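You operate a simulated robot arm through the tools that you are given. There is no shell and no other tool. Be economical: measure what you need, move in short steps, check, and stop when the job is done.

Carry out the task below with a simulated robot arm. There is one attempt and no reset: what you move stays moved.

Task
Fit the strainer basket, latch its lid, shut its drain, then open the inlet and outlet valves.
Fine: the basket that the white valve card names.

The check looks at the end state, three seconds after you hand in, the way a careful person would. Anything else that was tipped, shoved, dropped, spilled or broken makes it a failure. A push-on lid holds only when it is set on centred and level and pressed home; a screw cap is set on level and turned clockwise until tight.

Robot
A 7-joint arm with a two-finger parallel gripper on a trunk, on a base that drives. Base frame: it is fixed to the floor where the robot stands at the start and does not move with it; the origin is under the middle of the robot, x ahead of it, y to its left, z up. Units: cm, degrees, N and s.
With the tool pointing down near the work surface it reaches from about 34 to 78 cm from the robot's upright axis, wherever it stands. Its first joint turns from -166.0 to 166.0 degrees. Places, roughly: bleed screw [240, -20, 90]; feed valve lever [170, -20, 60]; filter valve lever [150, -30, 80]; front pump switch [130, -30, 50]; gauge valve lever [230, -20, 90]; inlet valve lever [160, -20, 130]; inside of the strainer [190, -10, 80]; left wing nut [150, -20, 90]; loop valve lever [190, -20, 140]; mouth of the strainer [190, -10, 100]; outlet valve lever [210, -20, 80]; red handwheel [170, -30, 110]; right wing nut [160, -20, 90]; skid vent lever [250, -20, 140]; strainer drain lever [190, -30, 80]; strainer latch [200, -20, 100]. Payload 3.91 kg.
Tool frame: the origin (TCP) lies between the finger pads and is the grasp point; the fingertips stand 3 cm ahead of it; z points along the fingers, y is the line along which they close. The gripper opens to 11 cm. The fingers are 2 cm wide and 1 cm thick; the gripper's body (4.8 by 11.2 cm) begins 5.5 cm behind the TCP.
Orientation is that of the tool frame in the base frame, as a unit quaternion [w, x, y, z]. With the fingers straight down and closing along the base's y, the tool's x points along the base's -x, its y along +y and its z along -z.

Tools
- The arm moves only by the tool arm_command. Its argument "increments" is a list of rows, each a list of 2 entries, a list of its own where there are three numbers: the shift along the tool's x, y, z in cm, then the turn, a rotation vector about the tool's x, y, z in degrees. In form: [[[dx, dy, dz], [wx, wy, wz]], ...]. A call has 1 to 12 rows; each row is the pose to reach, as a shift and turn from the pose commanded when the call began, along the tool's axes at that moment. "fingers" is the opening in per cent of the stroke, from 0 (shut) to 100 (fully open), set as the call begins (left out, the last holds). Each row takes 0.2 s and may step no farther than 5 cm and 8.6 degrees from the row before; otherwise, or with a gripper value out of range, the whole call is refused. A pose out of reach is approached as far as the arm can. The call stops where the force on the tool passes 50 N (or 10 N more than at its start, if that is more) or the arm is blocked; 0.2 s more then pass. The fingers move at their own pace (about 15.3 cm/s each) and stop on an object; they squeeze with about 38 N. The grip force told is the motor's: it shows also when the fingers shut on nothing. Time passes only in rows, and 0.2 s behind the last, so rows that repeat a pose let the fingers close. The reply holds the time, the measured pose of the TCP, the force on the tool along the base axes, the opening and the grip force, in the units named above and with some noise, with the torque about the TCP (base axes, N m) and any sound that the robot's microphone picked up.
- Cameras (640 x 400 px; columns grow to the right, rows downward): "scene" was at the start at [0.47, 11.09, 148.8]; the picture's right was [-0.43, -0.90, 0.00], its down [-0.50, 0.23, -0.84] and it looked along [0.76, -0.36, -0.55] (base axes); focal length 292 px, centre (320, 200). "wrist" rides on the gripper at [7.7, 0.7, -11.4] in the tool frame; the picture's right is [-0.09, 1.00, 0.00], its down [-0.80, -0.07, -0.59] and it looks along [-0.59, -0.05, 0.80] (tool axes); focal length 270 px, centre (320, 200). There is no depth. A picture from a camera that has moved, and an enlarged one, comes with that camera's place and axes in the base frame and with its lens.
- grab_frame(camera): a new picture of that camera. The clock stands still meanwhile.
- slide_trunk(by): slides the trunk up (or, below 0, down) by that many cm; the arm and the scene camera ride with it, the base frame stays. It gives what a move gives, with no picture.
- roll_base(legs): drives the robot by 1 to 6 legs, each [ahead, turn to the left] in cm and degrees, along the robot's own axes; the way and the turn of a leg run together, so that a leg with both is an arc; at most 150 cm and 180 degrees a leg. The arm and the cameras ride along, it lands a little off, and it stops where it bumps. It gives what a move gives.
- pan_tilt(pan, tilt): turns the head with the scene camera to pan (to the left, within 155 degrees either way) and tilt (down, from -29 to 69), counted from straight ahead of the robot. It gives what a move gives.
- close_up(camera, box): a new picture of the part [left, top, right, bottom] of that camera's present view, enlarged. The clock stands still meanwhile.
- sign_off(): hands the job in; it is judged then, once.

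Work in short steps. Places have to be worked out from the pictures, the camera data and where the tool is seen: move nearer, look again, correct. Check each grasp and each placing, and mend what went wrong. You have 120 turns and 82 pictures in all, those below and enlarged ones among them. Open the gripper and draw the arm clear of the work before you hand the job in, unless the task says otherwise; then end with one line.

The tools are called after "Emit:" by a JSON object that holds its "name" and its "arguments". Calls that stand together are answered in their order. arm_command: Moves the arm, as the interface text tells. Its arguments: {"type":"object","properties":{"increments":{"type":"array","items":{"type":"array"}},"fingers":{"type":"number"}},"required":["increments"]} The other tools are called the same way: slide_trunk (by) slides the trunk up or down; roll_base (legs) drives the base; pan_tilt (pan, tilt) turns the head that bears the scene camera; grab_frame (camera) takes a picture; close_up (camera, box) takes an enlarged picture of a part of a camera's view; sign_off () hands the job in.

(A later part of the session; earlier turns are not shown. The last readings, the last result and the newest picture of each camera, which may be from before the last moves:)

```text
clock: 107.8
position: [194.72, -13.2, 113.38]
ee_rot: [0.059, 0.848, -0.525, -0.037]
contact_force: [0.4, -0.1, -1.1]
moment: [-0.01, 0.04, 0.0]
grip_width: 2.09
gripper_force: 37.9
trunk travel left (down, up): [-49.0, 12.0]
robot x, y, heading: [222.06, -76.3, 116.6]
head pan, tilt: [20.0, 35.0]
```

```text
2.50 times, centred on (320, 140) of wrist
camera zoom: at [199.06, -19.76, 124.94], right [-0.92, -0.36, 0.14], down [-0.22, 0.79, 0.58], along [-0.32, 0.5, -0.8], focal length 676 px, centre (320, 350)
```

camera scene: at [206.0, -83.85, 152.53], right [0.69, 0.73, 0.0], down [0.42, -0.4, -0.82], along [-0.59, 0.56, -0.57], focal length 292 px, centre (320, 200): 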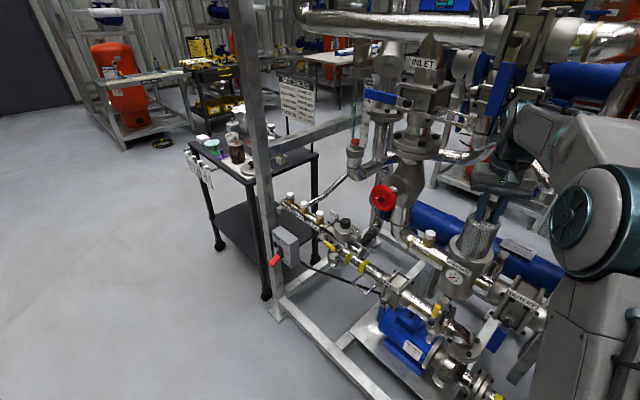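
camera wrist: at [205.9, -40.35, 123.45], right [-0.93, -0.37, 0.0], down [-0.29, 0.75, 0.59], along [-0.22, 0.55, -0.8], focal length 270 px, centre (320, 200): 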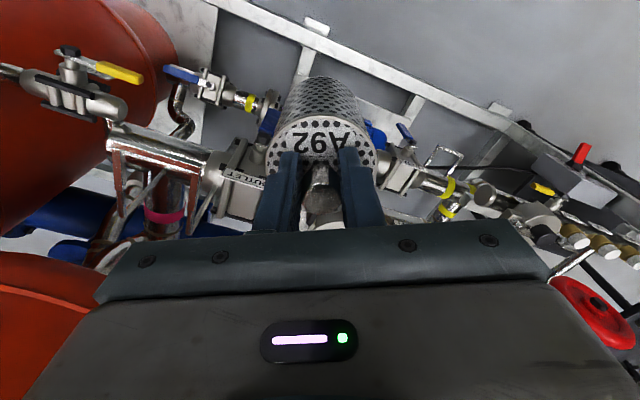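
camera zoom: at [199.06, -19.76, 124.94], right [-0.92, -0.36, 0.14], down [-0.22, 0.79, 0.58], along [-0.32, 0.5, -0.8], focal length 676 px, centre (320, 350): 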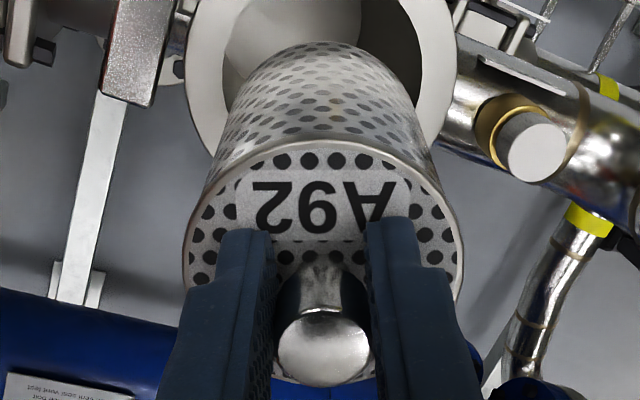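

The basket hangs clear of the lever. Both views put the mouth at about (193.1, −15.3), so I shift 1.2 cm back and lower 3.5 cm into the mouth, watching force.

Emit:
{"name": "arm_command", "arguments": {"increments": [[[1.16, 0.35, 0.05], [0, 0, 0]], [[1.16, 0.2, 1.0], [0, 0, 0]], [[1.16, 0.05, 2.0], [0, 0, 0]], [[1.16, -0.05, 2.8], [0, 0, 0]], [[1.16, -0.14, 3.5], [0, 0, 0]]]}}

Emit:
{"name": "close_up", "arguments": {"camera": "scene", "box": [430, 180, 550, 300]}}

Emit:
{"name": "close_up", "arguments": {"camera": "wrist", "box": [200, 60, 440, 220]}}

```text
clock: 109.0
position: [194.88, -14.48, 109.79]
ee_rot: [0.059, 0.848, -0.525, -0.036]
contact_force: [0.3, 0.0, -1.0]
moment: [-0.02, -0.01, -0.02]
grip_width: 2.04
gripper_force: 38.3
trunk travel left (down, up): [-49.0, 12.0]
robot x, y, heading: [222.37, -76.12, 116.5]
head pan, tilt: [20.0, 35.0]
```

```text
3.33 times, centred on (490, 240) of scene
camera zoom: at [205.99, -83.81, 152.53], right [0.69, 0.72, 0.0], down [0.42, -0.4, -0.82], along [-0.59, 0.56, -0.57], focal length 975 px, centre (-247, 67)
```

zoom: 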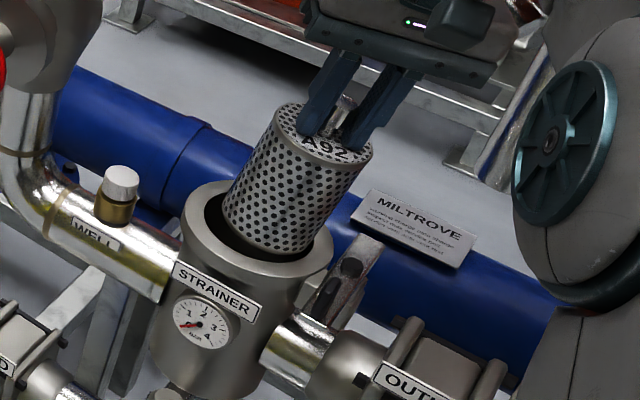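

```text
2.50 times, centred on (320, 140) of wrist
camera zoom: at [199.21, -20.97, 121.42], right [-0.92, -0.36, 0.14], down [-0.22, 0.79, 0.58], along [-0.32, 0.5, -0.8], focal length 676 px, centre (320, 350)
```

zoom: 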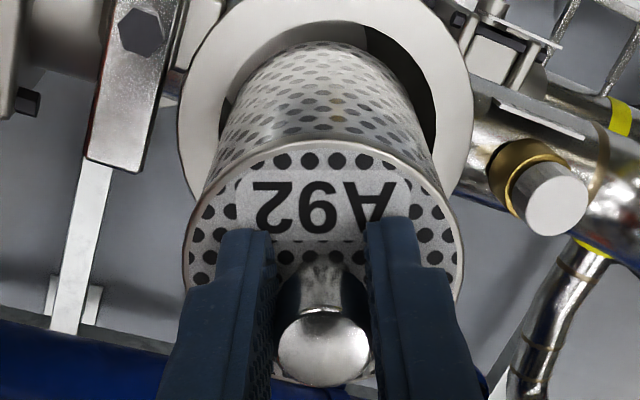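

The bottom is entering the mouth with no contact. I lower 2 cm more and straighten to vertical about the basket bottom.

Emit:
{"name": "arm_command", "arguments": {"increments": [[[0, -0.14, 1.0], [0, 0, 0]], [[0, -0.28, 1.98], [0, 0, 0]], [[0, 0.72, 2.12], [4, 0, 0]], [[0, 1.71, 2.26], [8, 0, 0]], [[0, 1.71, 2.26], [8, 0, 0]]]}}

Emit:
{"name": "close_up", "arguments": {"camera": "scene", "box": [400, 100, 580, 300]}}

Emit:
{"name": "close_up", "arguments": {"camera": "wrist", "box": [200, 60, 440, 220]}}

```text
clock: 110.2
position: [192.98, -15.22, 107.78]
ee_rot: [-0.001, 0.85, -0.526, 0.002]
contact_force: [0.6, -0.7, -1.2]
moment: [0.0, 0.02, 0.0]
grip_width: 2.11
gripper_force: 38.1
trunk travel left (down, up): [-49.0, 12.0]
robot x, y, heading: [222.22, -76.46, 116.4]
head pan, tilt: [20.0, 35.0]
```

```text
2.00 times, centred on (490, 200) of scene
camera zoom: at [206.0, -83.82, 152.53], right [0.69, 0.72, 0.0], down [0.42, -0.4, -0.82], along [-0.59, 0.56, -0.57], focal length 585 px, centre (-20, 200)
```

zoom: 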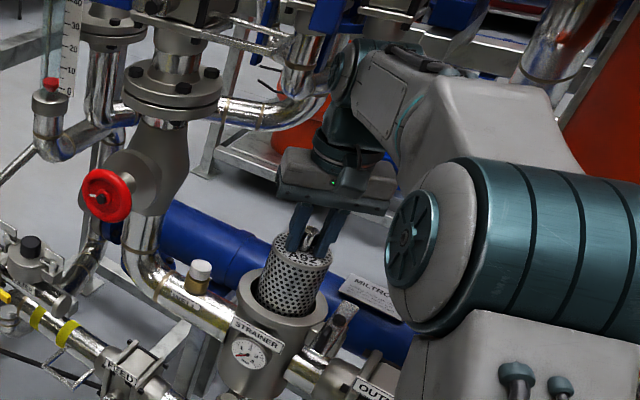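

```text
2.50 times, centred on (320, 140) of wrist
camera zoom: at [195.95, -22.56, 119.48], right [-0.93, -0.37, 0.0], down [-0.29, 0.75, 0.59], along [-0.22, 0.55, -0.8], focal length 676 px, centre (320, 350)
```

zoom: 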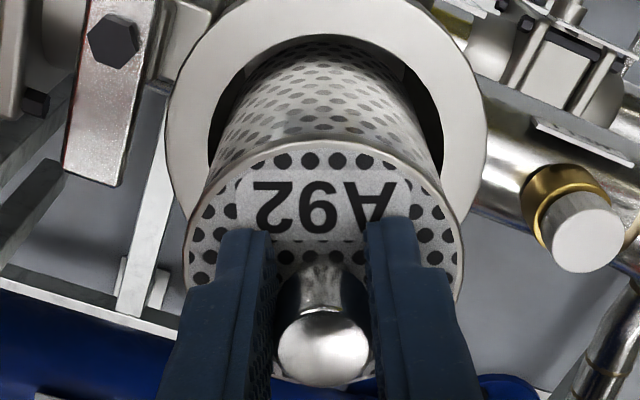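

Well into the mouth, slightly biased toward the robot side; I shift 0.5 cm forward and lower in steps.

Emit:
{"name": "arm_command", "arguments": {"increments": [[[-0.5, 0, 0.5], [0, 0, 0]], [[-0.5, 0, 2], [0, 0, 0]], [[-0.5, 0, 3.5], [0, 0, 0]], [[-0.5, 0, 5], [0, 0, 0]]]}}

Emit:
{"name": "close_up", "arguments": {"camera": "wrist", "box": [200, 60, 440, 220]}}

```text
clock: 111.2
position: [192.75, -14.84, 102.74]
ee_rot: [0.0, 0.851, -0.526, -0.001]
contact_force: [-0.3, -0.9, -1.1]
moment: [0.02, 0.0, 0.03]
grip_width: 2.09
gripper_force: 38.1
trunk travel left (down, up): [-49.0, 12.0]
robot x, y, heading: [222.41, -76.15, 116.5]
head pan, tilt: [20.0, 35.0]
```

```text
2.50 times, centred on (320, 140) of wrist
camera zoom: at [195.72, -22.07, 114.46], right [-0.93, -0.37, 0.0], down [-0.29, 0.75, 0.59], along [-0.22, 0.55, -0.8], focal length 676 px, centre (320, 350)
```

zoom: 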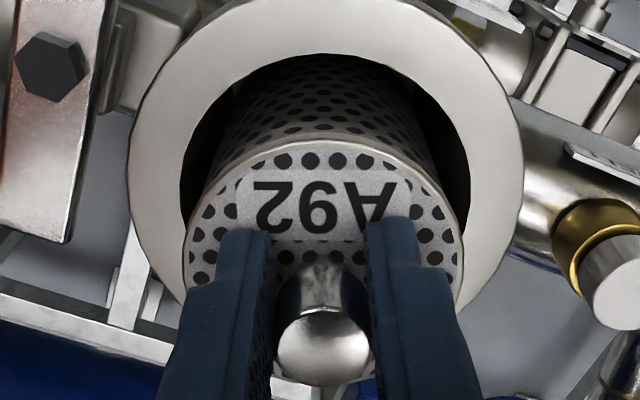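

Centred. I lower on, expecting the seat.

Emit:
{"name": "arm_command", "arguments": {"increments": [[[-0.3, 0, 1], [0, 0, 0]], [[-0.3, 0, 2], [0, 0, 0]], [[-0.3, 0, 3], [0, 0, 0]], [[-0.3, 0, 4], [0, 0, 0]], [[-0.3, 0, 5], [0, 0, 0]]]}}

Emit:
{"name": "close_up", "arguments": {"camera": "wrist", "box": [200, 60, 440, 220]}}

```text
clock: 112.4
position: [192.75, -14.69, 97.74]
ee_rot: [0.0, 0.85, -0.526, 0.0]
contact_force: [2.0, -5.8, 0.3]
moment: [-0.16, -0.03, 0.06]
grip_width: 2.08
gripper_force: 38.7
trunk travel left (down, up): [-49.0, 12.0]
robot x, y, heading: [222.37, -76.12, 116.3]
head pan, tilt: [20.0, 35.0]
```

```text
2.50 times, centred on (320, 140) of wrist
camera zoom: at [195.65, -21.92, 109.44], right [-0.93, -0.37, 0.0], down [-0.29, 0.75, 0.59], along [-0.22, 0.55, -0.8], focal length 676 px, centre (320, 350)
```

zoom: 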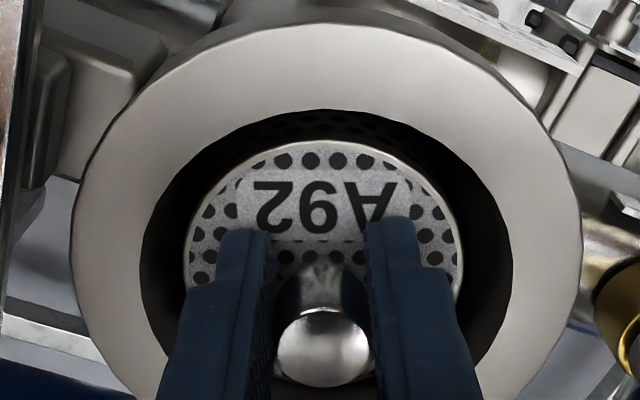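

A light side force (−y) shows the far wall; I ease back 0.4 cm and keep lowering.

Emit:
{"name": "arm_command", "arguments": {"increments": [[[0.4, 0, 0], [0, 0, 0]], [[0.4, 0, 1], [0, 0, 0]], [[0.4, 0, 2], [0, 0, 0]], [[0.4, 0, 3], [0, 0, 0]]]}}

Emit:
{"name": "close_up", "arguments": {"camera": "wrist", "box": [200, 60, 440, 220]}}

```text
clock: 113.4
position: [192.67, -14.72, 96.18]
ee_rot: [-0.004, 0.85, -0.526, -0.008]
contact_force: [1.2, -3.1, 21.2]
moment: [-0.91, -0.34, 0.04]
grip_width: 2.08
gripper_force: 38.1
trunk travel left (down, up): [-49.0, 12.0]
robot x, y, heading: [222.71, -76.32, 116.6]
head pan, tilt: [20.0, 35.0]
stopped in row 4: the force on the tool passed its limit (the readings are from after the stop); the commanded pose is now the measured one
```

```text
2.50 times, centred on (320, 140) of wrist
camera zoom: at [195.81, -22.26, 107.69], right [-0.93, -0.37, 0.0], down [-0.29, 0.74, 0.61], along [-0.22, 0.57, -0.79], focal length 676 px, centre (320, 350)
```

zoom: 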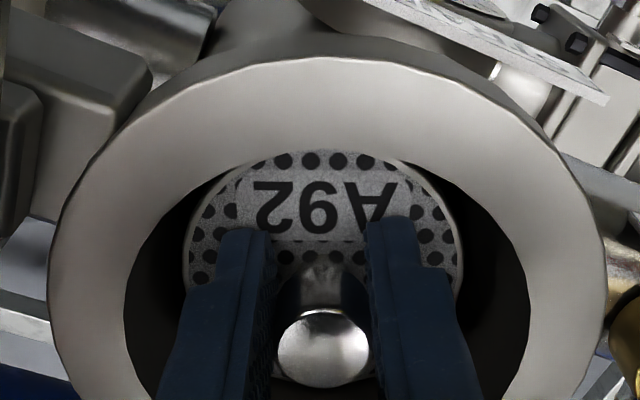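

Contact at TCP 96.2 (disc about 3 cm below the rim). I release the knob gently, lift a little and look whether the basket is seated level.

Emit:
{"name": "arm_command", "arguments": {"increments": [[[0, 0, -0.2], [0, 0, 0]], [[0, 0, -0.2], [0, 0, 0]], [[0, 0, -0.2], [0, 0, 0]]], "fingers": 38}}

Emit:
{"name": "arm_command", "arguments": {"increments": [[[0, 0, -2.5], [0, 0, 0]], [[0, 0, -5], [0, 0, 0]], [[0, 0, -5], [0, 0, 0]]]}}

Emit:
{"name": "close_up", "arguments": {"camera": "wrist", "box": [200, 60, 440, 220]}}

```text
clock: 114.2
position: [192.82, -14.89, 96.14]
ee_rot: [-0.005, 0.85, -0.526, -0.008]
contact_force: [-2.3, 0.8, 25.5]
moment: [-0.19, -0.06, 0.01]
grip_width: 3.79
gripper_force: 0.1
trunk travel left (down, up): [-49.0, 12.0]
robot x, y, heading: [222.21, -75.93, 116.6]
head pan, tilt: [20.0, 35.0]
```

```text
clock: 115.0
position: [192.72, -14.87, 100.85]
ee_rot: [-0.003, 0.851, -0.526, -0.005]
contact_force: [-0.6, -0.3, -0.4]
moment: [0.0, 0.01, -0.02]
grip_width: 4.19
gripper_force: 0.0
trunk travel left (down, up): [-49.0, 12.0]
robot x, y, heading: [222.46, -76.07, 116.5]
head pan, tilt: [20.0, 35.0]
```

```text
2.50 times, centred on (320, 140) of wrist
camera zoom: at [195.86, -22.18, 112.36], right [-0.93, -0.37, 0.0], down [-0.29, 0.74, 0.6], along [-0.22, 0.56, -0.8], focal length 676 px, centre (320, 350)
```

zoom: 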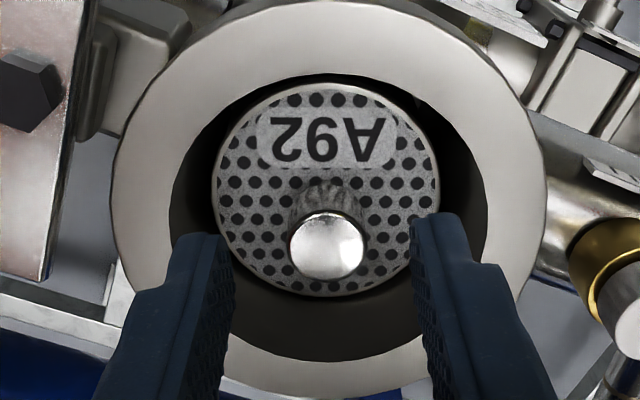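

The basket sits centred in the body (hole centre ≈ (192.75, −14.3)). I raise a little, withdraw the arm under the lever, and back off.

Emit:
{"name": "arm_command", "arguments": {"increments": [[[0, 0, -3], [0, 0, 0]], [[0, 0, -5], [0, 0, 0]], [[4.5, 0, -5.5], [0, 0, 0]], [[9, 0, -5.5], [0, 0, 0]], [[13.5, 0, -5.5], [0, 0, 0]], [[18, 0, -5.5], [0, 0, 0]], [[20, 0, -5.5], [0, 0, 0]]]}}

Emit:
{"name": "roll_base", "arguments": {"legs": [[-33, 0], [0, 63.5], [142, 0], [0, -90], [22, 0]]}}

Emit:
{"name": "grab_frame", "arguments": {"camera": "wrist"}}

```text
clock: 116.6
position: [201.88, -32.86, 106.13]
ee_rot: [-0.004, 0.85, -0.526, -0.006]
contact_force: [-0.3, 0.1, 0.2]
moment: [0.03, -0.03, 0.01]
grip_width: 4.18
gripper_force: 0.0
trunk travel left (down, up): [-49.0, 12.0]
robot x, y, heading: [222.61, -76.3, 116.5]
head pan, tilt: [20.0, 35.0]
```

```text
clock: 133.3
position: [98.41, -35.06, 106.2]
ee_rot: [0.005, -0.705, 0.709, 0.004]
contact_force: [0.6, 0.2, 0.0]
moment: [-0.01, -0.02, -0.01]
grip_width: 4.18
gripper_force: 0.1
trunk travel left (down, up): [-49.0, 12.0]
robot x, y, heading: [97.14, -82.8, 89.6]
head pan, tilt: [20.0, 35.0]
```

```text
33 pictures are left
camera wrist: at [97.74, -42.86, 117.67], right [-1.0, 0.09, 0.0], down [0.08, 0.79, 0.61], along [0.06, 0.6, -0.8], focal length 270 px, centre (320, 200)
```

wrist: 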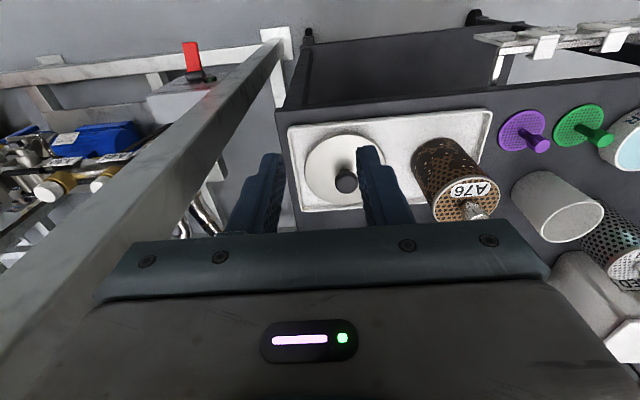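

Lid knob top ≈ (96.4, −24, 89). I level the tool and move above it at z≈96 with fingers half open to check clearance to the dirty basket.

Emit:
{"name": "arm_command", "arguments": {"increments": [[[-4, 0.7, 2], [0, 0.35, 0]], [[-8, 1.4, 4], [0, 0.7, 0]], [[-11, 2.07, 6.5], [0, 0.7, 0]], [[-11, 2.07, 6.5], [0, 0.7, 0]]], "fingers": 48}}

Emit:
{"name": "grab_frame", "arguments": {"camera": "wrist"}}

```text
clock: 134.3
position: [96.37, -24.06, 99.83]
ee_rot: [0.0, -0.705, 0.709, 0.001]
contact_force: [0.8, -0.5, 0.1]
moment: [-0.03, 0.02, 0.0]
grip_width: 5.3
gripper_force: 0.0
trunk travel left (down, up): [-49.0, 12.0]
robot x, y, heading: [97.06, -82.84, 89.6]
head pan, tilt: [20.0, 35.0]
```

```text
32 pictures are left
camera wrist: at [95.69, -31.71, 111.43], right [-1.0, 0.09, 0.0], down [0.08, 0.8, 0.6], along [0.06, 0.59, -0.8], focal length 270 px, centre (320, 200)
```

wrist: 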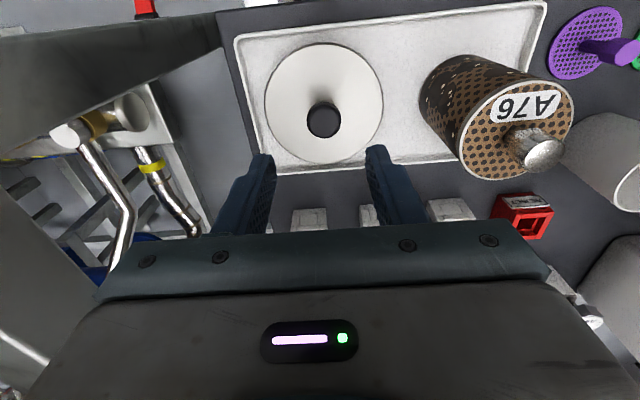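

Clearance is fine. I lower to TCP z≈89.1 around the knob and close.

Emit:
{"name": "arm_command", "arguments": {"increments": [[[-0.4, 0.1, 4.5], [0, 0, 0]], [[-0.4, 0.1, 8], [0, 0, 0]], [[-0.4, 0.1, 10], [0, 0, 0]], [[-0.4, 0.1, 10.7], [0, 0, 0]], [[-0.4, 0.1, 10.7], [0, 0, 0]]]}}

Emit:
{"name": "grab_frame", "arguments": {"camera": "wrist"}}

```text
clock: 135.5
position: [96.16, -23.49, 88.95]
ee_rot: [0.001, -0.705, 0.71, 0.0]
contact_force: [0.5, -0.7, 0.6]
moment: [0.02, 0.03, 0.0]
grip_width: 5.28
gripper_force: 0.1
trunk travel left (down, up): [-49.0, 12.0]
robot x, y, heading: [97.3, -83.19, 89.4]
head pan, tilt: [20.0, 35.0]
```

```text
31 pictures are left
camera wrist: at [95.57, -31.24, 100.7], right [-1.0, 0.09, 0.0], down [0.08, 0.8, 0.6], along [0.06, 0.59, -0.8], focal length 270 px, centre (320, 200)
```

wrist: 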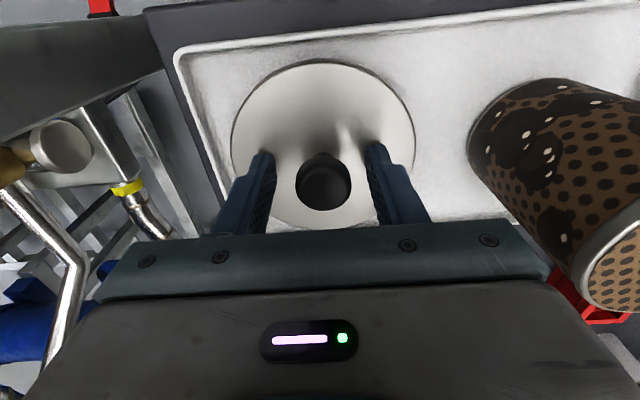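

Knob is between the fingers and the disc is about 1.3 cm below the tips. I lower 0.7, close, and lift.

Emit:
{"name": "arm_command", "arguments": {"increments": [[[0, 0, 0.7], [0, 0, 0]], [[0, 0, 0.7], [0, 0, 0]]]}}

Emit:
{"name": "arm_command", "arguments": {"increments": [[[0, 0, 0], [0, 0, 0]], [[0, 0, 0], [0, 0, 0]], [[0, 0, 0], [0, 0, 0]]], "fingers": 0}}

Emit:
{"name": "arm_command", "arguments": {"increments": [[[0, 0, -3], [0, 0, 0]], [[0, 0, -7], [0, 0, 0]], [[0, 0, -11.5], [0, 0, 0]], [[0, 0, -16], [0, 0, 0]], [[0, 0, -18], [0, 0, 0]], [[4.5, 0, -18], [0, 0, 0]], [[9, 0, -18], [0, 0, 0]], [[13, 0, -18], [0, 0, 0]]]}}

Emit:
{"name": "grab_frame", "arguments": {"camera": "wrist"}}

```text
clock: 136.3
position: [96.19, -23.29, 88.98]
ee_rot: [0.007, -0.706, 0.709, 0.006]
contact_force: [0.2, -4.0, 21.2]
moment: [-0.32, -0.02, 0.03]
grip_width: 5.29
gripper_force: 0.0
trunk travel left (down, up): [-49.0, 12.0]
robot x, y, heading: [97.07, -83.02, 89.8]
head pan, tilt: [20.0, 35.0]
stopped in row 2: the force on the tool passed its limit (the readings are from after the stop); the commanded pose is now the measured one
```

```text
clock: 137.1
position: [96.34, -23.19, 88.95]
ee_rot: [0.005, -0.705, 0.71, 0.006]
contact_force: [1.5, 7.5, 36.0]
moment: [0.18, -0.06, 0.01]
grip_width: 2.89
gripper_force: 37.6
trunk travel left (down, up): [-49.0, 12.0]
robot x, y, heading: [97.24, -82.87, 89.7]
head pan, tilt: [20.0, 35.0]
```

```text
clock: 138.9
position: [96.1, -36.63, 106.64]
ee_rot: [0.003, -0.705, 0.71, 0.004]
contact_force: [1.1, 0.7, -2.0]
moment: [0.0, -0.01, 0.01]
grip_width: 2.88
gripper_force: 38.0
trunk travel left (down, up): [-49.0, 12.0]
robot x, y, heading: [96.77, -83.31, 89.5]
head pan, tilt: [20.0, 35.0]
```

```text
30 pictures are left
camera wrist: at [95.49, -44.41, 118.11], right [-1.0, 0.09, 0.0], down [0.08, 0.79, 0.6], along [0.06, 0.6, -0.8], focal length 270 px, centre (320, 200)
```

wrist: 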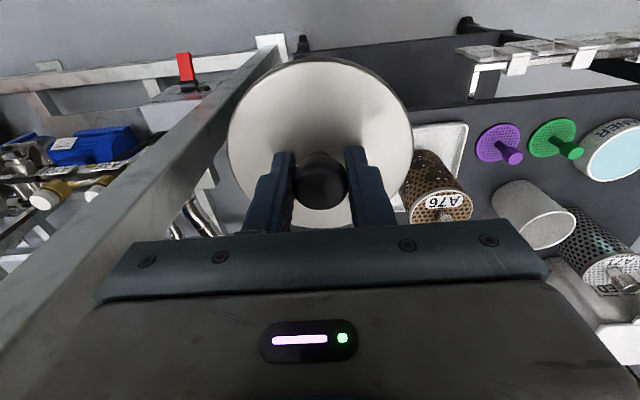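

Lid held (2.9 cm knob). I drive back to the strainer stand.

Emit:
{"name": "roll_base", "arguments": {"legs": [[-23, 0], [0, -89.6], [139.5, 0], [0, 116.5], [31, 0]]}}

Emit:
{"name": "grab_frame", "arguments": {"camera": "scene"}}

Emit:
{"name": "grab_frame", "arguments": {"camera": "wrist"}}

```text
clock: 157.5
position: [200.66, -38.4, 106.34]
ee_rot: [-0.003, 0.849, -0.528, -0.005]
contact_force: [-0.2, 0.0, -2.4]
moment: [-0.01, -0.01, -0.02]
grip_width: 2.86
gripper_force: 38.1
trunk travel left (down, up): [-49.0, 12.0]
robot x, y, heading: [222.33, -79.39, 116.0]
head pan, tilt: [20.0, 35.0]
```

```text
29 pictures are left
camera scene: at [205.89, -87.13, 152.53], right [0.69, 0.72, 0.0], down [0.41, -0.4, -0.82], along [-0.59, 0.57, -0.57], focal length 292 px, centre (320, 200)
```

scene: 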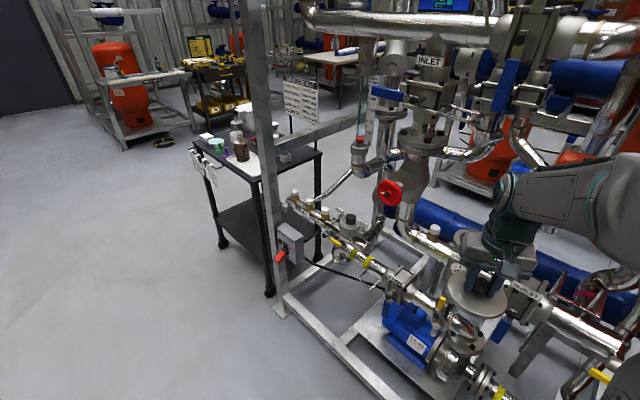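

```text
28 pictures are left
camera wrist: at [203.58, -45.69, 118.07], right [-0.93, -0.36, 0.0], down [-0.29, 0.74, 0.6], along [-0.22, 0.56, -0.8], focal length 270 px, centre (320, 200)
```

wrist: 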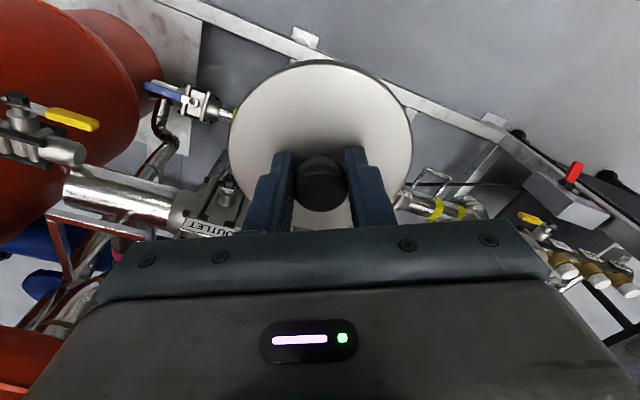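

I bring the lid over the mouth centre (192.75, −14.3) at TCP z≈107, below the lever and above the latch.

Emit:
{"name": "arm_command", "arguments": {"increments": [[[-4.2, -0.6, -0.6], [0, -0.2, 0]], [[-8.4, -1.2, -0.6], [0, -0.2, 0]], [[-12.6, -1.8, -0.6], [0, -0.2, 0]], [[-16.8, -2.4, -0.6], [0, -0.2, 0]], [[-21, -3.0, -0.6], [0, -0.2, 0]], [[-25.1, -3.56, -0.6], [0, -0.2, 0]], [[-25.1, -3.56, -0.6], [0, -0.2, 0]]]}}

Emit:
{"name": "close_up", "arguments": {"camera": "scene", "box": [420, 170, 560, 310]}}

Emit:
{"name": "grab_frame", "arguments": {"camera": "wrist"}}

```text
clock: 159.1
position: [192.6, -14.4, 107.4]
ee_rot: [-0.003, 0.849, -0.528, -0.005]
contact_force: [-0.8, 0.6, -2.4]
moment: [0.0, -0.06, 0.01]
grip_width: 2.87
gripper_force: 38.3
trunk travel left (down, up): [-49.0, 12.0]
robot x, y, heading: [222.32, -79.82, 116.2]
head pan, tilt: [20.0, 35.0]
```

```text
2.86 times, centred on (490, 240) of scene
camera zoom: at [205.92, -87.17, 152.53], right [0.69, 0.72, 0.0], down [0.41, -0.4, -0.82], along [-0.59, 0.57, -0.57], focal length 836 px, centre (-166, 86)
```

zoom: 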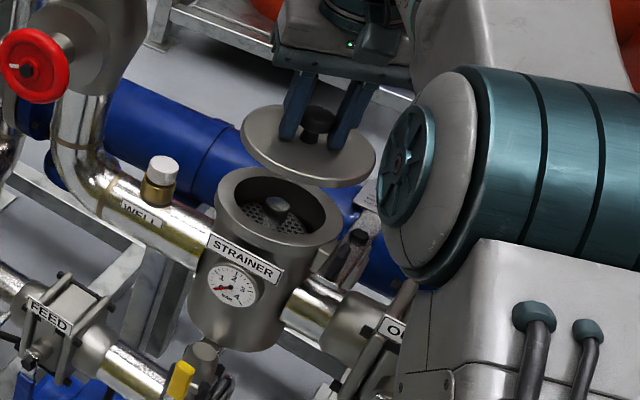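

```text
26 pictures are left
camera wrist: at [195.72, -21.76, 118.89], right [-0.93, -0.36, 0.0], down [-0.29, 0.74, 0.6], along [-0.22, 0.56, -0.8], focal length 270 px, centre (320, 200)
```

wrist: 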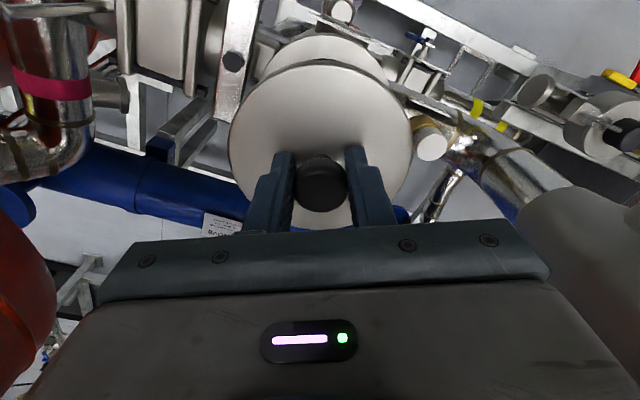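

Basket is seated low with its knob under the rim; lid is centred over it within ~0.3 cm. I lower to just above the rim and check.

Emit:
{"name": "arm_command", "arguments": {"increments": [[[0, 0, 2], [0, 0, 0]], [[0, 0, 4], [0, 0, 0]], [[0, 0, 5.6], [0, 0, 0]], [[0, 0, 5.6], [0, 0, 0]]]}}

Emit:
{"name": "close_up", "arguments": {"camera": "scene", "box": [450, 190, 550, 290]}}

Emit:
{"name": "grab_frame", "arguments": {"camera": "wrist"}}

```text
clock: 160.1
position: [192.69, -14.33, 101.75]
ee_rot: [-0.004, 0.849, -0.528, -0.006]
contact_force: [-0.2, 1.2, -2.6]
moment: [-0.01, -0.01, 0.02]
grip_width: 2.9
gripper_force: 38.2
trunk travel left (down, up): [-49.0, 12.0]
robot x, y, heading: [222.39, -79.6, 116.1]
head pan, tilt: [20.0, 35.0]
```

```text
4.00 times, centred on (500, 240) of scene
camera zoom: at [205.91, -87.15, 152.53], right [0.69, 0.72, 0.0], down [0.41, -0.4, -0.82], along [-0.59, 0.57, -0.57], focal length 1170 px, centre (-400, 40)
```

zoom: 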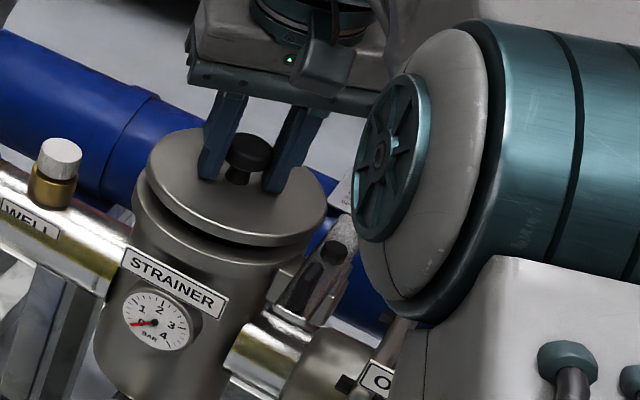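

```text
24 pictures are left
camera wrist: at [195.7, -21.64, 113.29], right [-0.93, -0.36, 0.0], down [-0.29, 0.74, 0.61], along [-0.22, 0.56, -0.8], focal length 270 px, centre (320, 200)
```

wrist: 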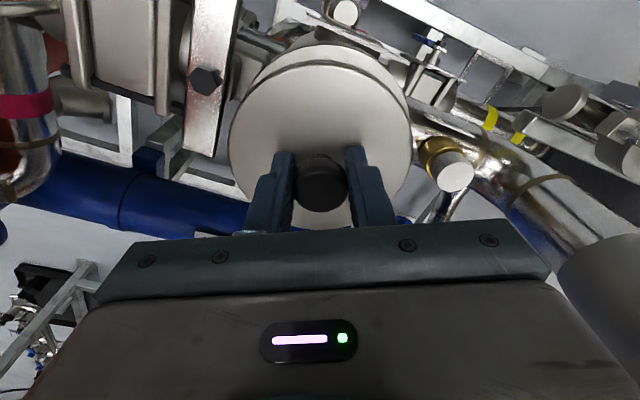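

Both views suggest the lid is ~0.35 cm to the right; I correct this, lower to contact.

Emit:
{"name": "arm_command", "arguments": {"increments": [[[0, 0.35, 0.3], [0, 0, 0]], [[0, 0.35, 0.7], [0, 0, 0]], [[0, 0.35, 1.1], [0, 0, 0]], [[0, 0.35, 1.5], [0, 0, 0]], [[0, 0.35, 1.8], [0, 0, 0]], [[0, 0.35, 2.1], [0, 0, 0]], [[0, 0.35, 2.4], [0, 0, 0]], [[0, 0.35, 2.7], [0, 0, 0]]]}}

Emit:
{"name": "close_up", "arguments": {"camera": "scene", "box": [450, 190, 550, 290]}}

```text
clock: 161.4
position: [192.31, -14.29, 100.97]
ee_rot: [-0.011, 0.85, -0.527, -0.016]
contact_force: [0.1, 0.6, 16.0]
moment: [0.2, 0.29, 0.02]
grip_width: 2.88
gripper_force: 37.8
trunk travel left (down, up): [-49.0, 12.0]
robot x, y, heading: [221.93, -79.5, 116.2]
head pan, tilt: [20.0, 35.0]
stopped in row 6: the force on the tool passed its limit (the readings are from after the stop); the commanded pose is now the measured one
```

```text
4.00 times, centred on (500, 240) of scene
camera zoom: at [206.02, -87.39, 152.5], right [0.69, 0.72, 0.0], down [0.41, -0.4, -0.82], along [-0.59, 0.57, -0.57], focal length 1170 px, centre (-400, 40)
```

zoom: 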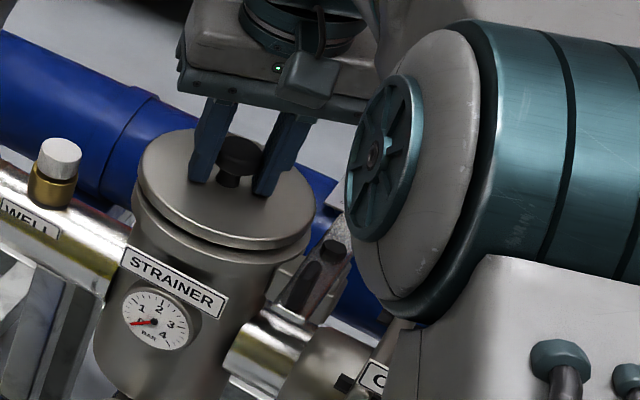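

Contact at TCP 101 with a small tilt. I relevel (+1.4° about tool y) with a slight lift, then press down and read the height.

Emit:
{"name": "arm_command", "arguments": {"increments": [[[0, 0, -0.4], [0, 0.7, 0]], [[0, 0, -0.4], [0, 1.4, 0]], [[0, 0, 0], [0, 1.4, 0]], [[0, 0, 0.4], [0, 1.4, 0]], [[0, 0, 0.8], [0, 1.4, 0]], [[0, 0, 1.2], [0, 1.4, 0]], [[0, 0, 1.6], [0, 1.4, 0]]]}}

Emit:
{"name": "grab_frame", "arguments": {"camera": "wrist"}}

```text
clock: 162.6
position: [192.2, -14.01, 100.96]
ee_rot: [-0.007, 0.849, -0.529, -0.012]
contact_force: [2.1, -2.5, 16.2]
moment: [-0.01, 0.09, 0.09]
grip_width: 2.86
gripper_force: 38.1
trunk travel left (down, up): [-49.0, 12.0]
robot x, y, heading: [222.21, -79.62, 116.1]
head pan, tilt: [20.0, 35.0]
stopped in row 5: the force on the tool passed its limit (the readings are from after the stop); the commanded pose is now the measured one
```

```text
22 pictures are left
camera wrist: at [195.25, -21.48, 112.49], right [-0.93, -0.36, 0.0], down [-0.28, 0.73, 0.62], along [-0.22, 0.57, -0.79], focal length 270 px, centre (320, 200)
```

wrist: 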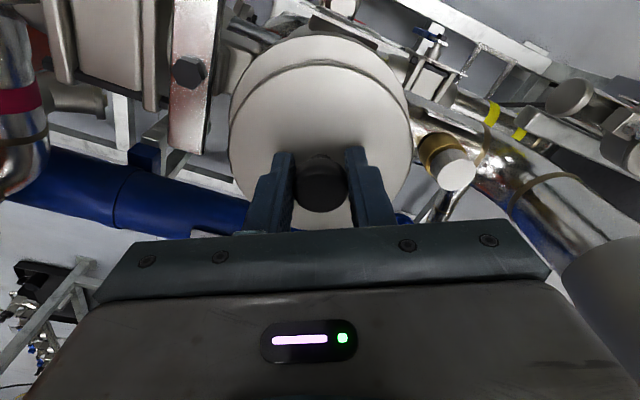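

The wrist view shows the rim's near edge ~0.6 cm nearer than the lid's, so the lid is too far forward. I lift a little, shift back 0.55 cm, level and press again.

Emit:
{"name": "arm_command", "arguments": {"increments": [[[0, 0, -0.7], [0, 0.75, 0]], [[0.55, -0.1, -0.7], [0, 0.75, 0]], [[0.55, -0.1, -0.2], [0, 0.75, 0]], [[0.55, -0.1, 0.2], [0, 0.75, 0]], [[0.55, -0.1, 0.6], [0, 0.75, 0]], [[0.55, -0.1, 1.0], [0, 0.75, 0]], [[0.55, -0.1, 1.4], [0, 0.75, 0]], [[0.55, -0.1, 1.8], [0, 0.75, 0]], [[0.55, -0.1, 2.2], [0, 0.75, 0]]]}}

Emit:
{"name": "grab_frame", "arguments": {"camera": "wrist"}}

```text
clock: 163.9
position: [192.33, -14.18, 101.12]
ee_rot: [-0.008, 0.849, -0.528, -0.014]
contact_force: [-1.9, 0.8, 17.3]
moment: [0.31, 0.26, -0.06]
grip_width: 2.87
gripper_force: 37.4
trunk travel left (down, up): [-49.0, 12.0]
robot x, y, heading: [222.5, -79.43, 116.1]
head pan, tilt: [20.0, 35.0]
stopped in row 6: the force on the tool passed its limit (the readings are from after the stop); the commanded pose is now the measured one
```

```text
21 pictures are left
camera wrist: at [195.41, -21.72, 112.44], right [-0.93, -0.36, 0.0], down [-0.28, 0.73, 0.62], along [-0.22, 0.58, -0.78], focal length 270 px, centre (320, 200)
```

wrist: 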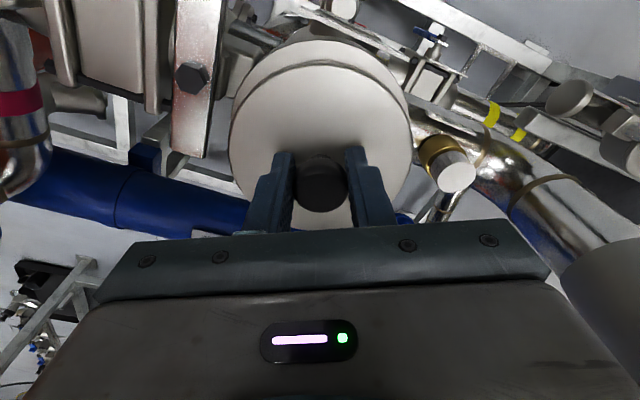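

Rechecking biases (camera reads ~0.5 cm forward; TCP at basket release was (192.8, −14.9), centred), the true centre is ≈ (192.95, −14.8), so the lid is still ~0.8 cm too far forward. I lift, shift back and press again.

Emit:
{"name": "arm_command", "arguments": {"increments": [[[0, 0, -0.8], [0, 1.0, 0]], [[0.8, -0.25, -0.8], [0, 1.0, 0]], [[0.8, -0.25, -0.3], [0, 1.0, 0]], [[0.8, -0.25, 0.1], [0, 1.0, 0]], [[0.8, -0.25, 0.5], [0, 1.0, 0]], [[0.8, -0.25, 0.9], [0, 1.0, 0]], [[0.8, -0.25, 1.3], [0, 1.0, 0]], [[0.8, -0.25, 1.7], [0, 1.0, 0]], [[0.8, -0.25, 2.1], [0, 1.0, 0]], [[0.8, -0.25, 2.5], [0, 1.0, 0]]]}}

Emit:
{"name": "grab_frame", "arguments": {"camera": "wrist"}}

```text
clock: 165.2
position: [192.97, -14.73, 101.11]
ee_rot: [-0.008, 0.849, -0.528, -0.009]
contact_force: [-0.3, 0.5, 16.3]
moment: [-0.02, -0.65, -0.05]
grip_width: 2.89
gripper_force: 38.5
trunk travel left (down, up): [-49.0, 12.0]
robot x, y, heading: [222.1, -79.37, 116.0]
head pan, tilt: [20.0, 35.0]
stopped in row 6: the force on the tool passed its limit (the readings are from after the stop); the commanded pose is now the measured one
```

```text
20 pictures are left
camera wrist: at [195.93, -22.08, 112.56], right [-0.93, -0.36, 0.0], down [-0.29, 0.74, 0.61], along [-0.22, 0.57, -0.79], focal length 270 px, centre (320, 200)
```

wrist: 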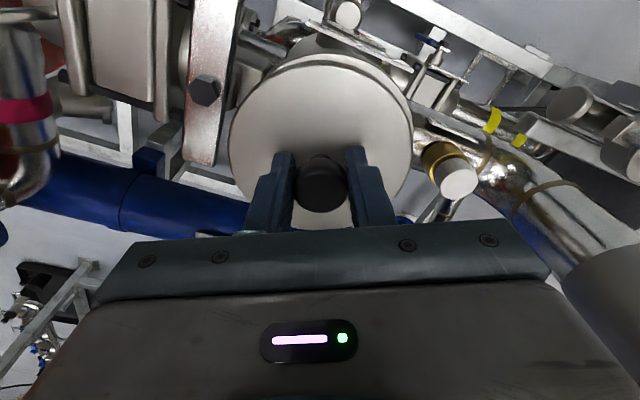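

Forward position now matches; contact is 4 cm to the +x side, and the rim shows on the −x side. I shift 0.4 cm toward tool +y (−x) and press.

Emit:
{"name": "arm_command", "arguments": {"increments": [[[0, 0, -0.8], [0, 0.4, 0]], [[0, 0.4, -0.8], [0, 0.4, 0]], [[0, 0.4, -0.3], [0, 0.4, 0]], [[0, 0.4, 0.1], [0, 0.4, 0]], [[0, 0.4, 0.5], [0, 0.4, 0]], [[0, 0.4, 0.9], [0, 0.4, 0]], [[0, 0.4, 1.3], [0, 0.4, 0]], [[0, 0.4, 1.7], [0, 0.4, 0]], [[0, 0.4, 2.1], [0, 0.4, 0]], [[0, 0.4, 2.5], [0, 0.4, 0]]]}}

Emit:
{"name": "close_up", "arguments": {"camera": "scene", "box": [450, 190, 550, 290]}}

```text
clock: 166.7
position: [192.59, -14.84, 100.81]
ee_rot: [-0.009, 0.849, -0.529, -0.012]
contact_force: [7.7, -15.4, 19.0]
moment: [-0.28, 0.24, 0.07]
grip_width: 2.89
gripper_force: 37.7
trunk travel left (down, up): [-49.0, 12.0]
robot x, y, heading: [222.23, -79.72, 116.3]
head pan, tilt: [20.0, 35.0]
stopped in row 7: the force on the tool passed its limit (the readings are from after the stop); the commanded pose is now the measured one
```

```text
4.00 times, centred on (500, 240) of scene
camera zoom: at [206.16, -87.67, 152.49], right [0.69, 0.72, 0.0], down [0.41, -0.39, -0.82], along [-0.59, 0.57, -0.57], focal length 1170 px, centre (-400, 40)
```

zoom: 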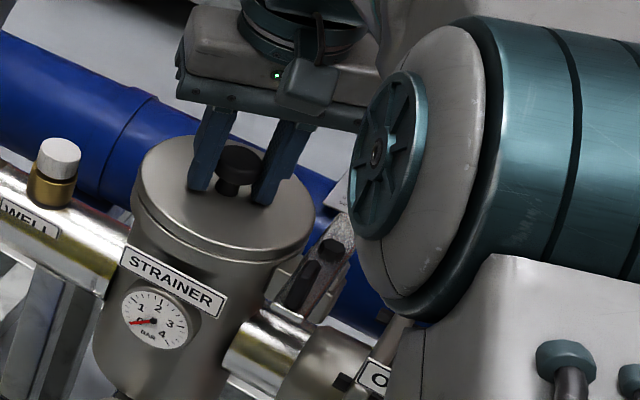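

The gap has closed and side forces show the plug has entered the bore. I ease back 0.3 cm, level, and press again.

Emit:
{"name": "arm_command", "arguments": {"increments": [[[0.3, 0, -0.1], [0, 0.6, 0]], [[0.3, 0, 0.3], [0, 0.8, 0]], [[0.3, 0, 0.7], [0, 0.8, 0]], [[0.3, 0, 1.1], [0, 0.8, 0]], [[0.3, 0, 1.5], [0, 0.8, 0]], [[0.3, 0, 1.9], [0, 0.8, 0]], [[0.3, 0, 2.3], [0, 0.8, 0]]]}}

Emit:
{"name": "close_up", "arguments": {"camera": "scene", "box": [450, 190, 550, 290]}}

```text
clock: 167.5
position: [192.55, -14.77, 100.84]
ee_rot: [-0.009, 0.849, -0.529, -0.012]
contact_force: [6.1, -15.1, 17.3]
moment: [-0.47, -0.12, 0.07]
grip_width: 2.88
gripper_force: 37.5
trunk travel left (down, up): [-49.0, 12.0]
robot x, y, heading: [222.12, -79.81, 116.3]
head pan, tilt: [20.0, 35.0]
stopped in row 3: the force on the tool passed its limit (the readings are from after the stop); the commanded pose is now the measured one
```

```text
4.00 times, centred on (500, 240) of scene
camera zoom: at [206.12, -87.6, 152.49], right [0.69, 0.72, 0.0], down [0.41, -0.39, -0.82], along [-0.59, 0.57, -0.57], focal length 1170 px, centre (-400, 40)
```

zoom: 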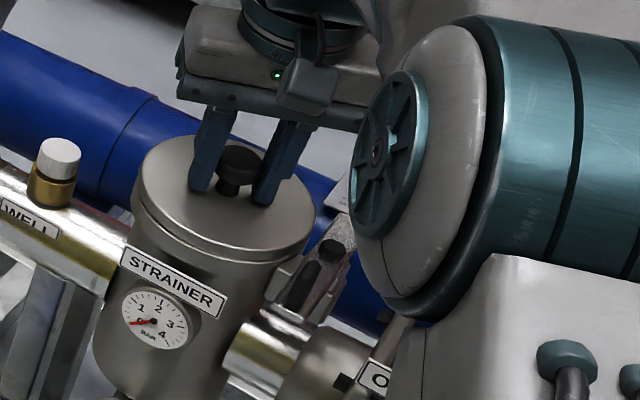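

The lid now sits flush on the rim, no gap. I release, rise, and look at it.

Emit:
{"name": "arm_command", "arguments": {"increments": [[[0, 0, 0], [0, 0, 0]], [[0, 0, -0.5], [0, 0, 0]], [[0, 0, -2.5], [0, 0, 0]], [[0, 0, -5], [0, 1.3, 0]], [[0, 0, -5], [0, 1.3, 0]]], "fingers": 48}}

Emit:
{"name": "grab_frame", "arguments": {"camera": "wrist"}}

```text
clock: 168.7
position: [192.57, -14.69, 105.43]
ee_rot: [-0.002, 0.849, -0.529, 0.001]
contact_force: [0.1, -0.7, -0.4]
moment: [-0.01, 0.02, -0.01]
grip_width: 5.27
gripper_force: 0.1
trunk travel left (down, up): [-49.0, 12.0]
robot x, y, heading: [222.56, -79.59, 116.1]
head pan, tilt: [20.0, 35.0]
```

```text
17 pictures are left
camera wrist: at [195.37, -21.87, 117.1], right [-0.93, -0.36, 0.0], down [-0.29, 0.75, 0.6], along [-0.21, 0.56, -0.8], focal length 270 px, centre (320, 200)
```

wrist: 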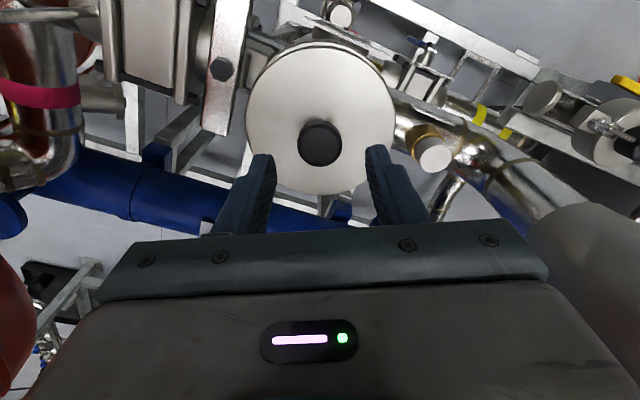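

I close the fingers and press straight down on the knob to be sure it is home.

Emit:
{"name": "arm_command", "arguments": {"increments": [[[0, 0, 0], [0, 0, 0]], [[0, 0, 0], [0, 0, 0]], [[0, 0, 0.6], [0, 0, 0]], [[0, 0, 1.2], [0, 0, 0]], [[0, 0, 1.6], [0, 0, 0]], [[0, 0, 2.0], [0, 0, 0]], [[0, 0, 2.4], [0, 0, 0]], [[0, 0, 2.8], [0, 0, 0]], [[0, 0, 3.2], [0, 0, 0]], [[0, 0, 3.6], [0, 0, 0]]], "fingers": 0}}

Emit:
{"name": "arm_command", "arguments": {"increments": [[[0, 0, 0.4], [0, 0, 0]], [[0, 0, 0.8], [0, 0, 0]], [[0, 0, 1.2], [0, 0, 0]]]}}

Emit:
{"name": "arm_command", "arguments": {"increments": [[[0, 0, -1.5], [0, 0, 0]], [[0, 0, -1.5], [0, 0.7, 0]]]}}

Emit:
{"name": "close_up", "arguments": {"camera": "scene", "box": [450, 190, 550, 290]}}

```text
clock: 170.5
position: [192.47, -14.7, 103.81]
ee_rot: [-0.008, 0.849, -0.529, -0.01]
contact_force: [3.4, -6.1, 16.9]
moment: [-0.02, 0.02, 0.02]
grip_width: 0.0
gripper_force: 37.8
trunk travel left (down, up): [-49.0, 12.0]
robot x, y, heading: [222.1, -80.02, 116.3]
head pan, tilt: [20.0, 35.0]
stopped in row 8: the force on the tool passed its limit (the readings are from after the stop); the commanded pose is now the measured one
```

```text
clock: 171.1
position: [192.47, -14.5, 103.94]
ee_rot: [-0.013, 0.849, -0.529, -0.016]
contact_force: [4.9, -10.8, 20.5]
moment: [-0.1, 0.0, 0.02]
grip_width: 0.0
gripper_force: 38.0
trunk travel left (down, up): [-49.0, 12.0]
robot x, y, heading: [222.2, -79.12, 116.3]
head pan, tilt: [20.0, 35.0]
stopped in row 3: the force on the tool passed its limit (the readings are from after the stop); the commanded pose is now the measured one
```

```text
clock: 171.7
position: [192.35, -14.25, 104.77]
ee_rot: [-0.007, 0.849, -0.529, -0.008]
contact_force: [0.3, 0.6, 0.3]
moment: [0.01, -0.05, 0.03]
grip_width: 0.0
gripper_force: 37.8
trunk travel left (down, up): [-49.0, 12.0]
robot x, y, heading: [221.87, -79.64, 116.0]
head pan, tilt: [20.0, 35.0]
```

```text
4.00 times, centred on (500, 240) of scene
camera zoom: at [205.88, -87.09, 152.51], right [0.69, 0.72, 0.0], down [0.41, -0.4, -0.82], along [-0.59, 0.57, -0.57], focal length 1170 px, centre (-400, 40)
```

zoom: 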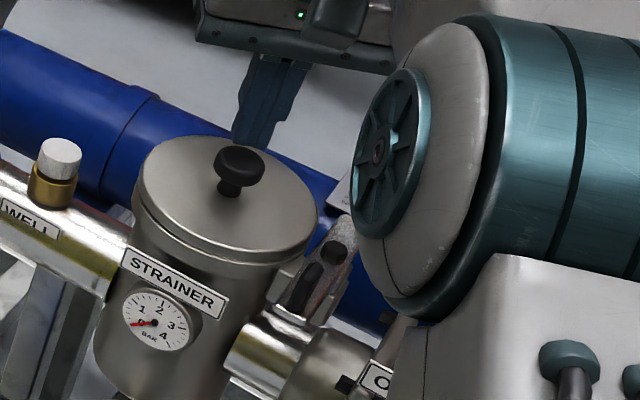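

Lid is home and level. Now the latch: I draw back and look at it from the wrist camera.

Emit:
{"name": "arm_command", "arguments": {"increments": [[[4.5, 0, -1.2], [0, 0.5, 0]], [[9, 0, -1.2], [0, 0.9, 0]], [[12, -1, -1.2], [0, 0.9, 0]], [[12, -1, -1.2], [0, 0.9, 0]]]}}

Emit:
{"name": "close_up", "arguments": {"camera": "wrist", "box": [140, 60, 460, 240]}}

```text
clock: 172.7
position: [198.61, -24.54, 105.94]
ee_rot: [-0.003, 0.849, -0.529, -0.002]
contact_force: [0.5, -0.5, 0.1]
moment: [0.0, -0.02, -0.02]
grip_width: 0.0
gripper_force: 38.0
trunk travel left (down, up): [-49.0, 12.0]
robot x, y, heading: [222.65, -79.61, 116.5]
head pan, tilt: [20.0, 35.0]
```

```text
2.00 times, centred on (300, 150) of wrist
camera zoom: at [201.43, -31.9, 117.56], right [-0.93, -0.36, 0.0], down [-0.29, 0.74, 0.6], along [-0.21, 0.56, -0.8], focal length 541 px, centre (360, 300)
```

zoom: 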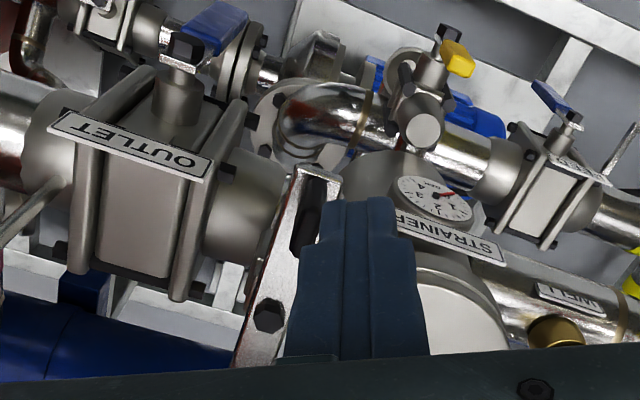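

The latch bar pivots at a bolt ≈ (199.9, −17.6), with its long arm's end toward me at (200, −24.5), z≈100. I set the closed fingertips on its +x side, tips at z≈98.9.

Emit:
{"name": "arm_command", "arguments": {"increments": [[[0.7, -2.5, 0], [0, 0, 0]], [[1.4, -4.9, 0], [0, 0, 0]], [[1.4, -4.9, 2.5], [0, 0, 0]], [[1.4, -4.9, 4.1], [0, 0, 0]], [[1.4, -4.9, 4.1], [0, 0, 0]]]}}

Emit:
{"name": "close_up", "arguments": {"camera": "wrist", "box": [180, 60, 480, 240]}}

```text
clock: 173.9
position: [203.69, -23.69, 101.75]
ee_rot: [-0.003, 0.849, -0.528, -0.002]
contact_force: [1.3, -0.4, 1.1]
moment: [0.03, -0.01, 0.0]
grip_width: 0.02
gripper_force: 37.8
trunk travel left (down, up): [-49.0, 12.0]
robot x, y, heading: [222.28, -79.74, 116.2]
head pan, tilt: [20.0, 35.0]
```

```text
2.13 times, centred on (330, 150) of wrist
camera zoom: at [206.54, -30.97, 113.32], right [-0.93, -0.36, 0.0], down [-0.29, 0.75, 0.6], along [-0.21, 0.56, -0.8], focal length 577 px, centre (299, 307)
```

zoom: 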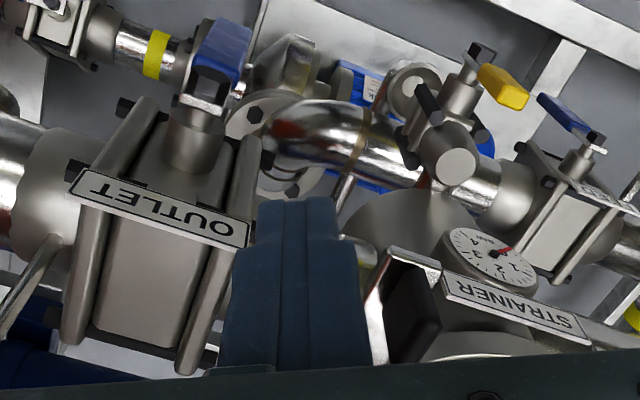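

The tips stand beside the bar's +x side. I push along the arc, first 45°.

Emit:
{"name": "arm_command", "arguments": {"increments": [[[-1.3, 1.26, 0], [0, 0, 0]], [[-1.5, 2.6, 0], [0, 0, 0]], [[-2.2, 4.04, 0], [0, 0, 0]], [[-3.23, 5.21, 0], [0, 0, 0]], [[-3.23, 5.21, 0], [0, 0, 0]]]}}

Emit:
{"name": "close_up", "arguments": {"camera": "scene", "box": [450, 190, 550, 290]}}

```text
clock: 174.7
position: [201.31, -23.25, 101.8]
ee_rot: [-0.007, 0.842, -0.54, 0.007]
contact_force: [19.3, -2.2, 5.3]
moment: [0.04, 0.02, -0.05]
grip_width: 0.0
gripper_force: 37.7
trunk travel left (down, up): [-49.0, 12.0]
robot x, y, heading: [221.99, -79.76, 115.1]
head pan, tilt: [20.0, 35.0]
stopped in row 4: the force on the tool passed its limit (the readings are from after the stop); the commanded pose is now the measured one
```

```text
4.00 times, centred on (500, 240) of scene
camera zoom: at [205.99, -87.05, 152.56], right [0.71, 0.71, 0.0], down [0.41, -0.4, -0.82], along [-0.58, 0.58, -0.57], focal length 1170 px, centre (-400, 40)
```

zoom: 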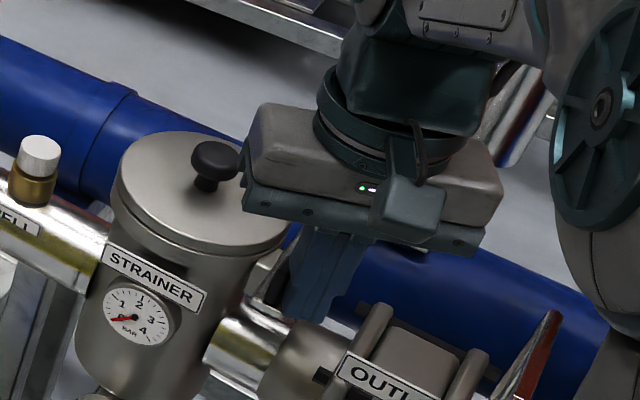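

The bar resists sideways; I need to understand its hinge. I back off and take a tight close-up of the latch.

Emit:
{"name": "arm_command", "arguments": {"increments": [[[0, -2, 0], [0, 0, 0]], [[2, -3, -4], [0, 0, 0]], [[6.5, -3, -5], [0, 0, 0]], [[11, -3, -5], [0, 0, 0]], [[15, -3, -5], [0, 0, 0]]]}}

Emit:
{"name": "close_up", "arguments": {"camera": "scene", "box": [490, 210, 550, 270]}}

```text
clock: 175.9
position: [209.85, -35.66, 106.8]
ee_rot: [-0.006, 0.844, -0.537, 0.005]
contact_force: [0.0, 0.1, 0.0]
moment: [0.03, 0.03, 0.0]
grip_width: 0.0
gripper_force: 37.9
trunk travel left (down, up): [-49.0, 12.0]
robot x, y, heading: [222.32, -79.92, 115.5]
head pan, tilt: [20.0, 35.0]
```

```text
6.67 times, centred on (520, 240) of scene
camera zoom: at [205.88, -87.05, 152.53], right [0.7, 0.71, 0.0], down [0.41, -0.4, -0.82], along [-0.58, 0.57, -0.57], focal length 1950 px, centre (-1013, -67)
```

zoom: 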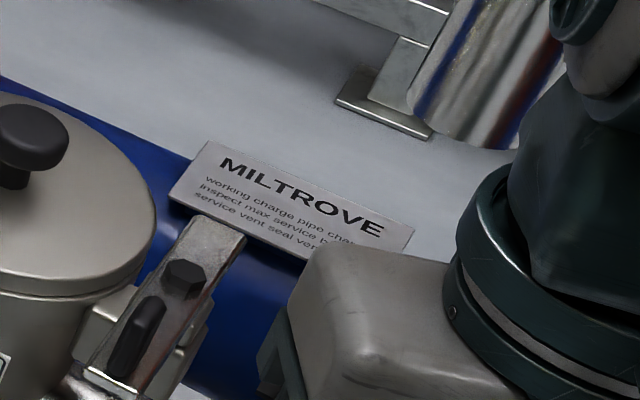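

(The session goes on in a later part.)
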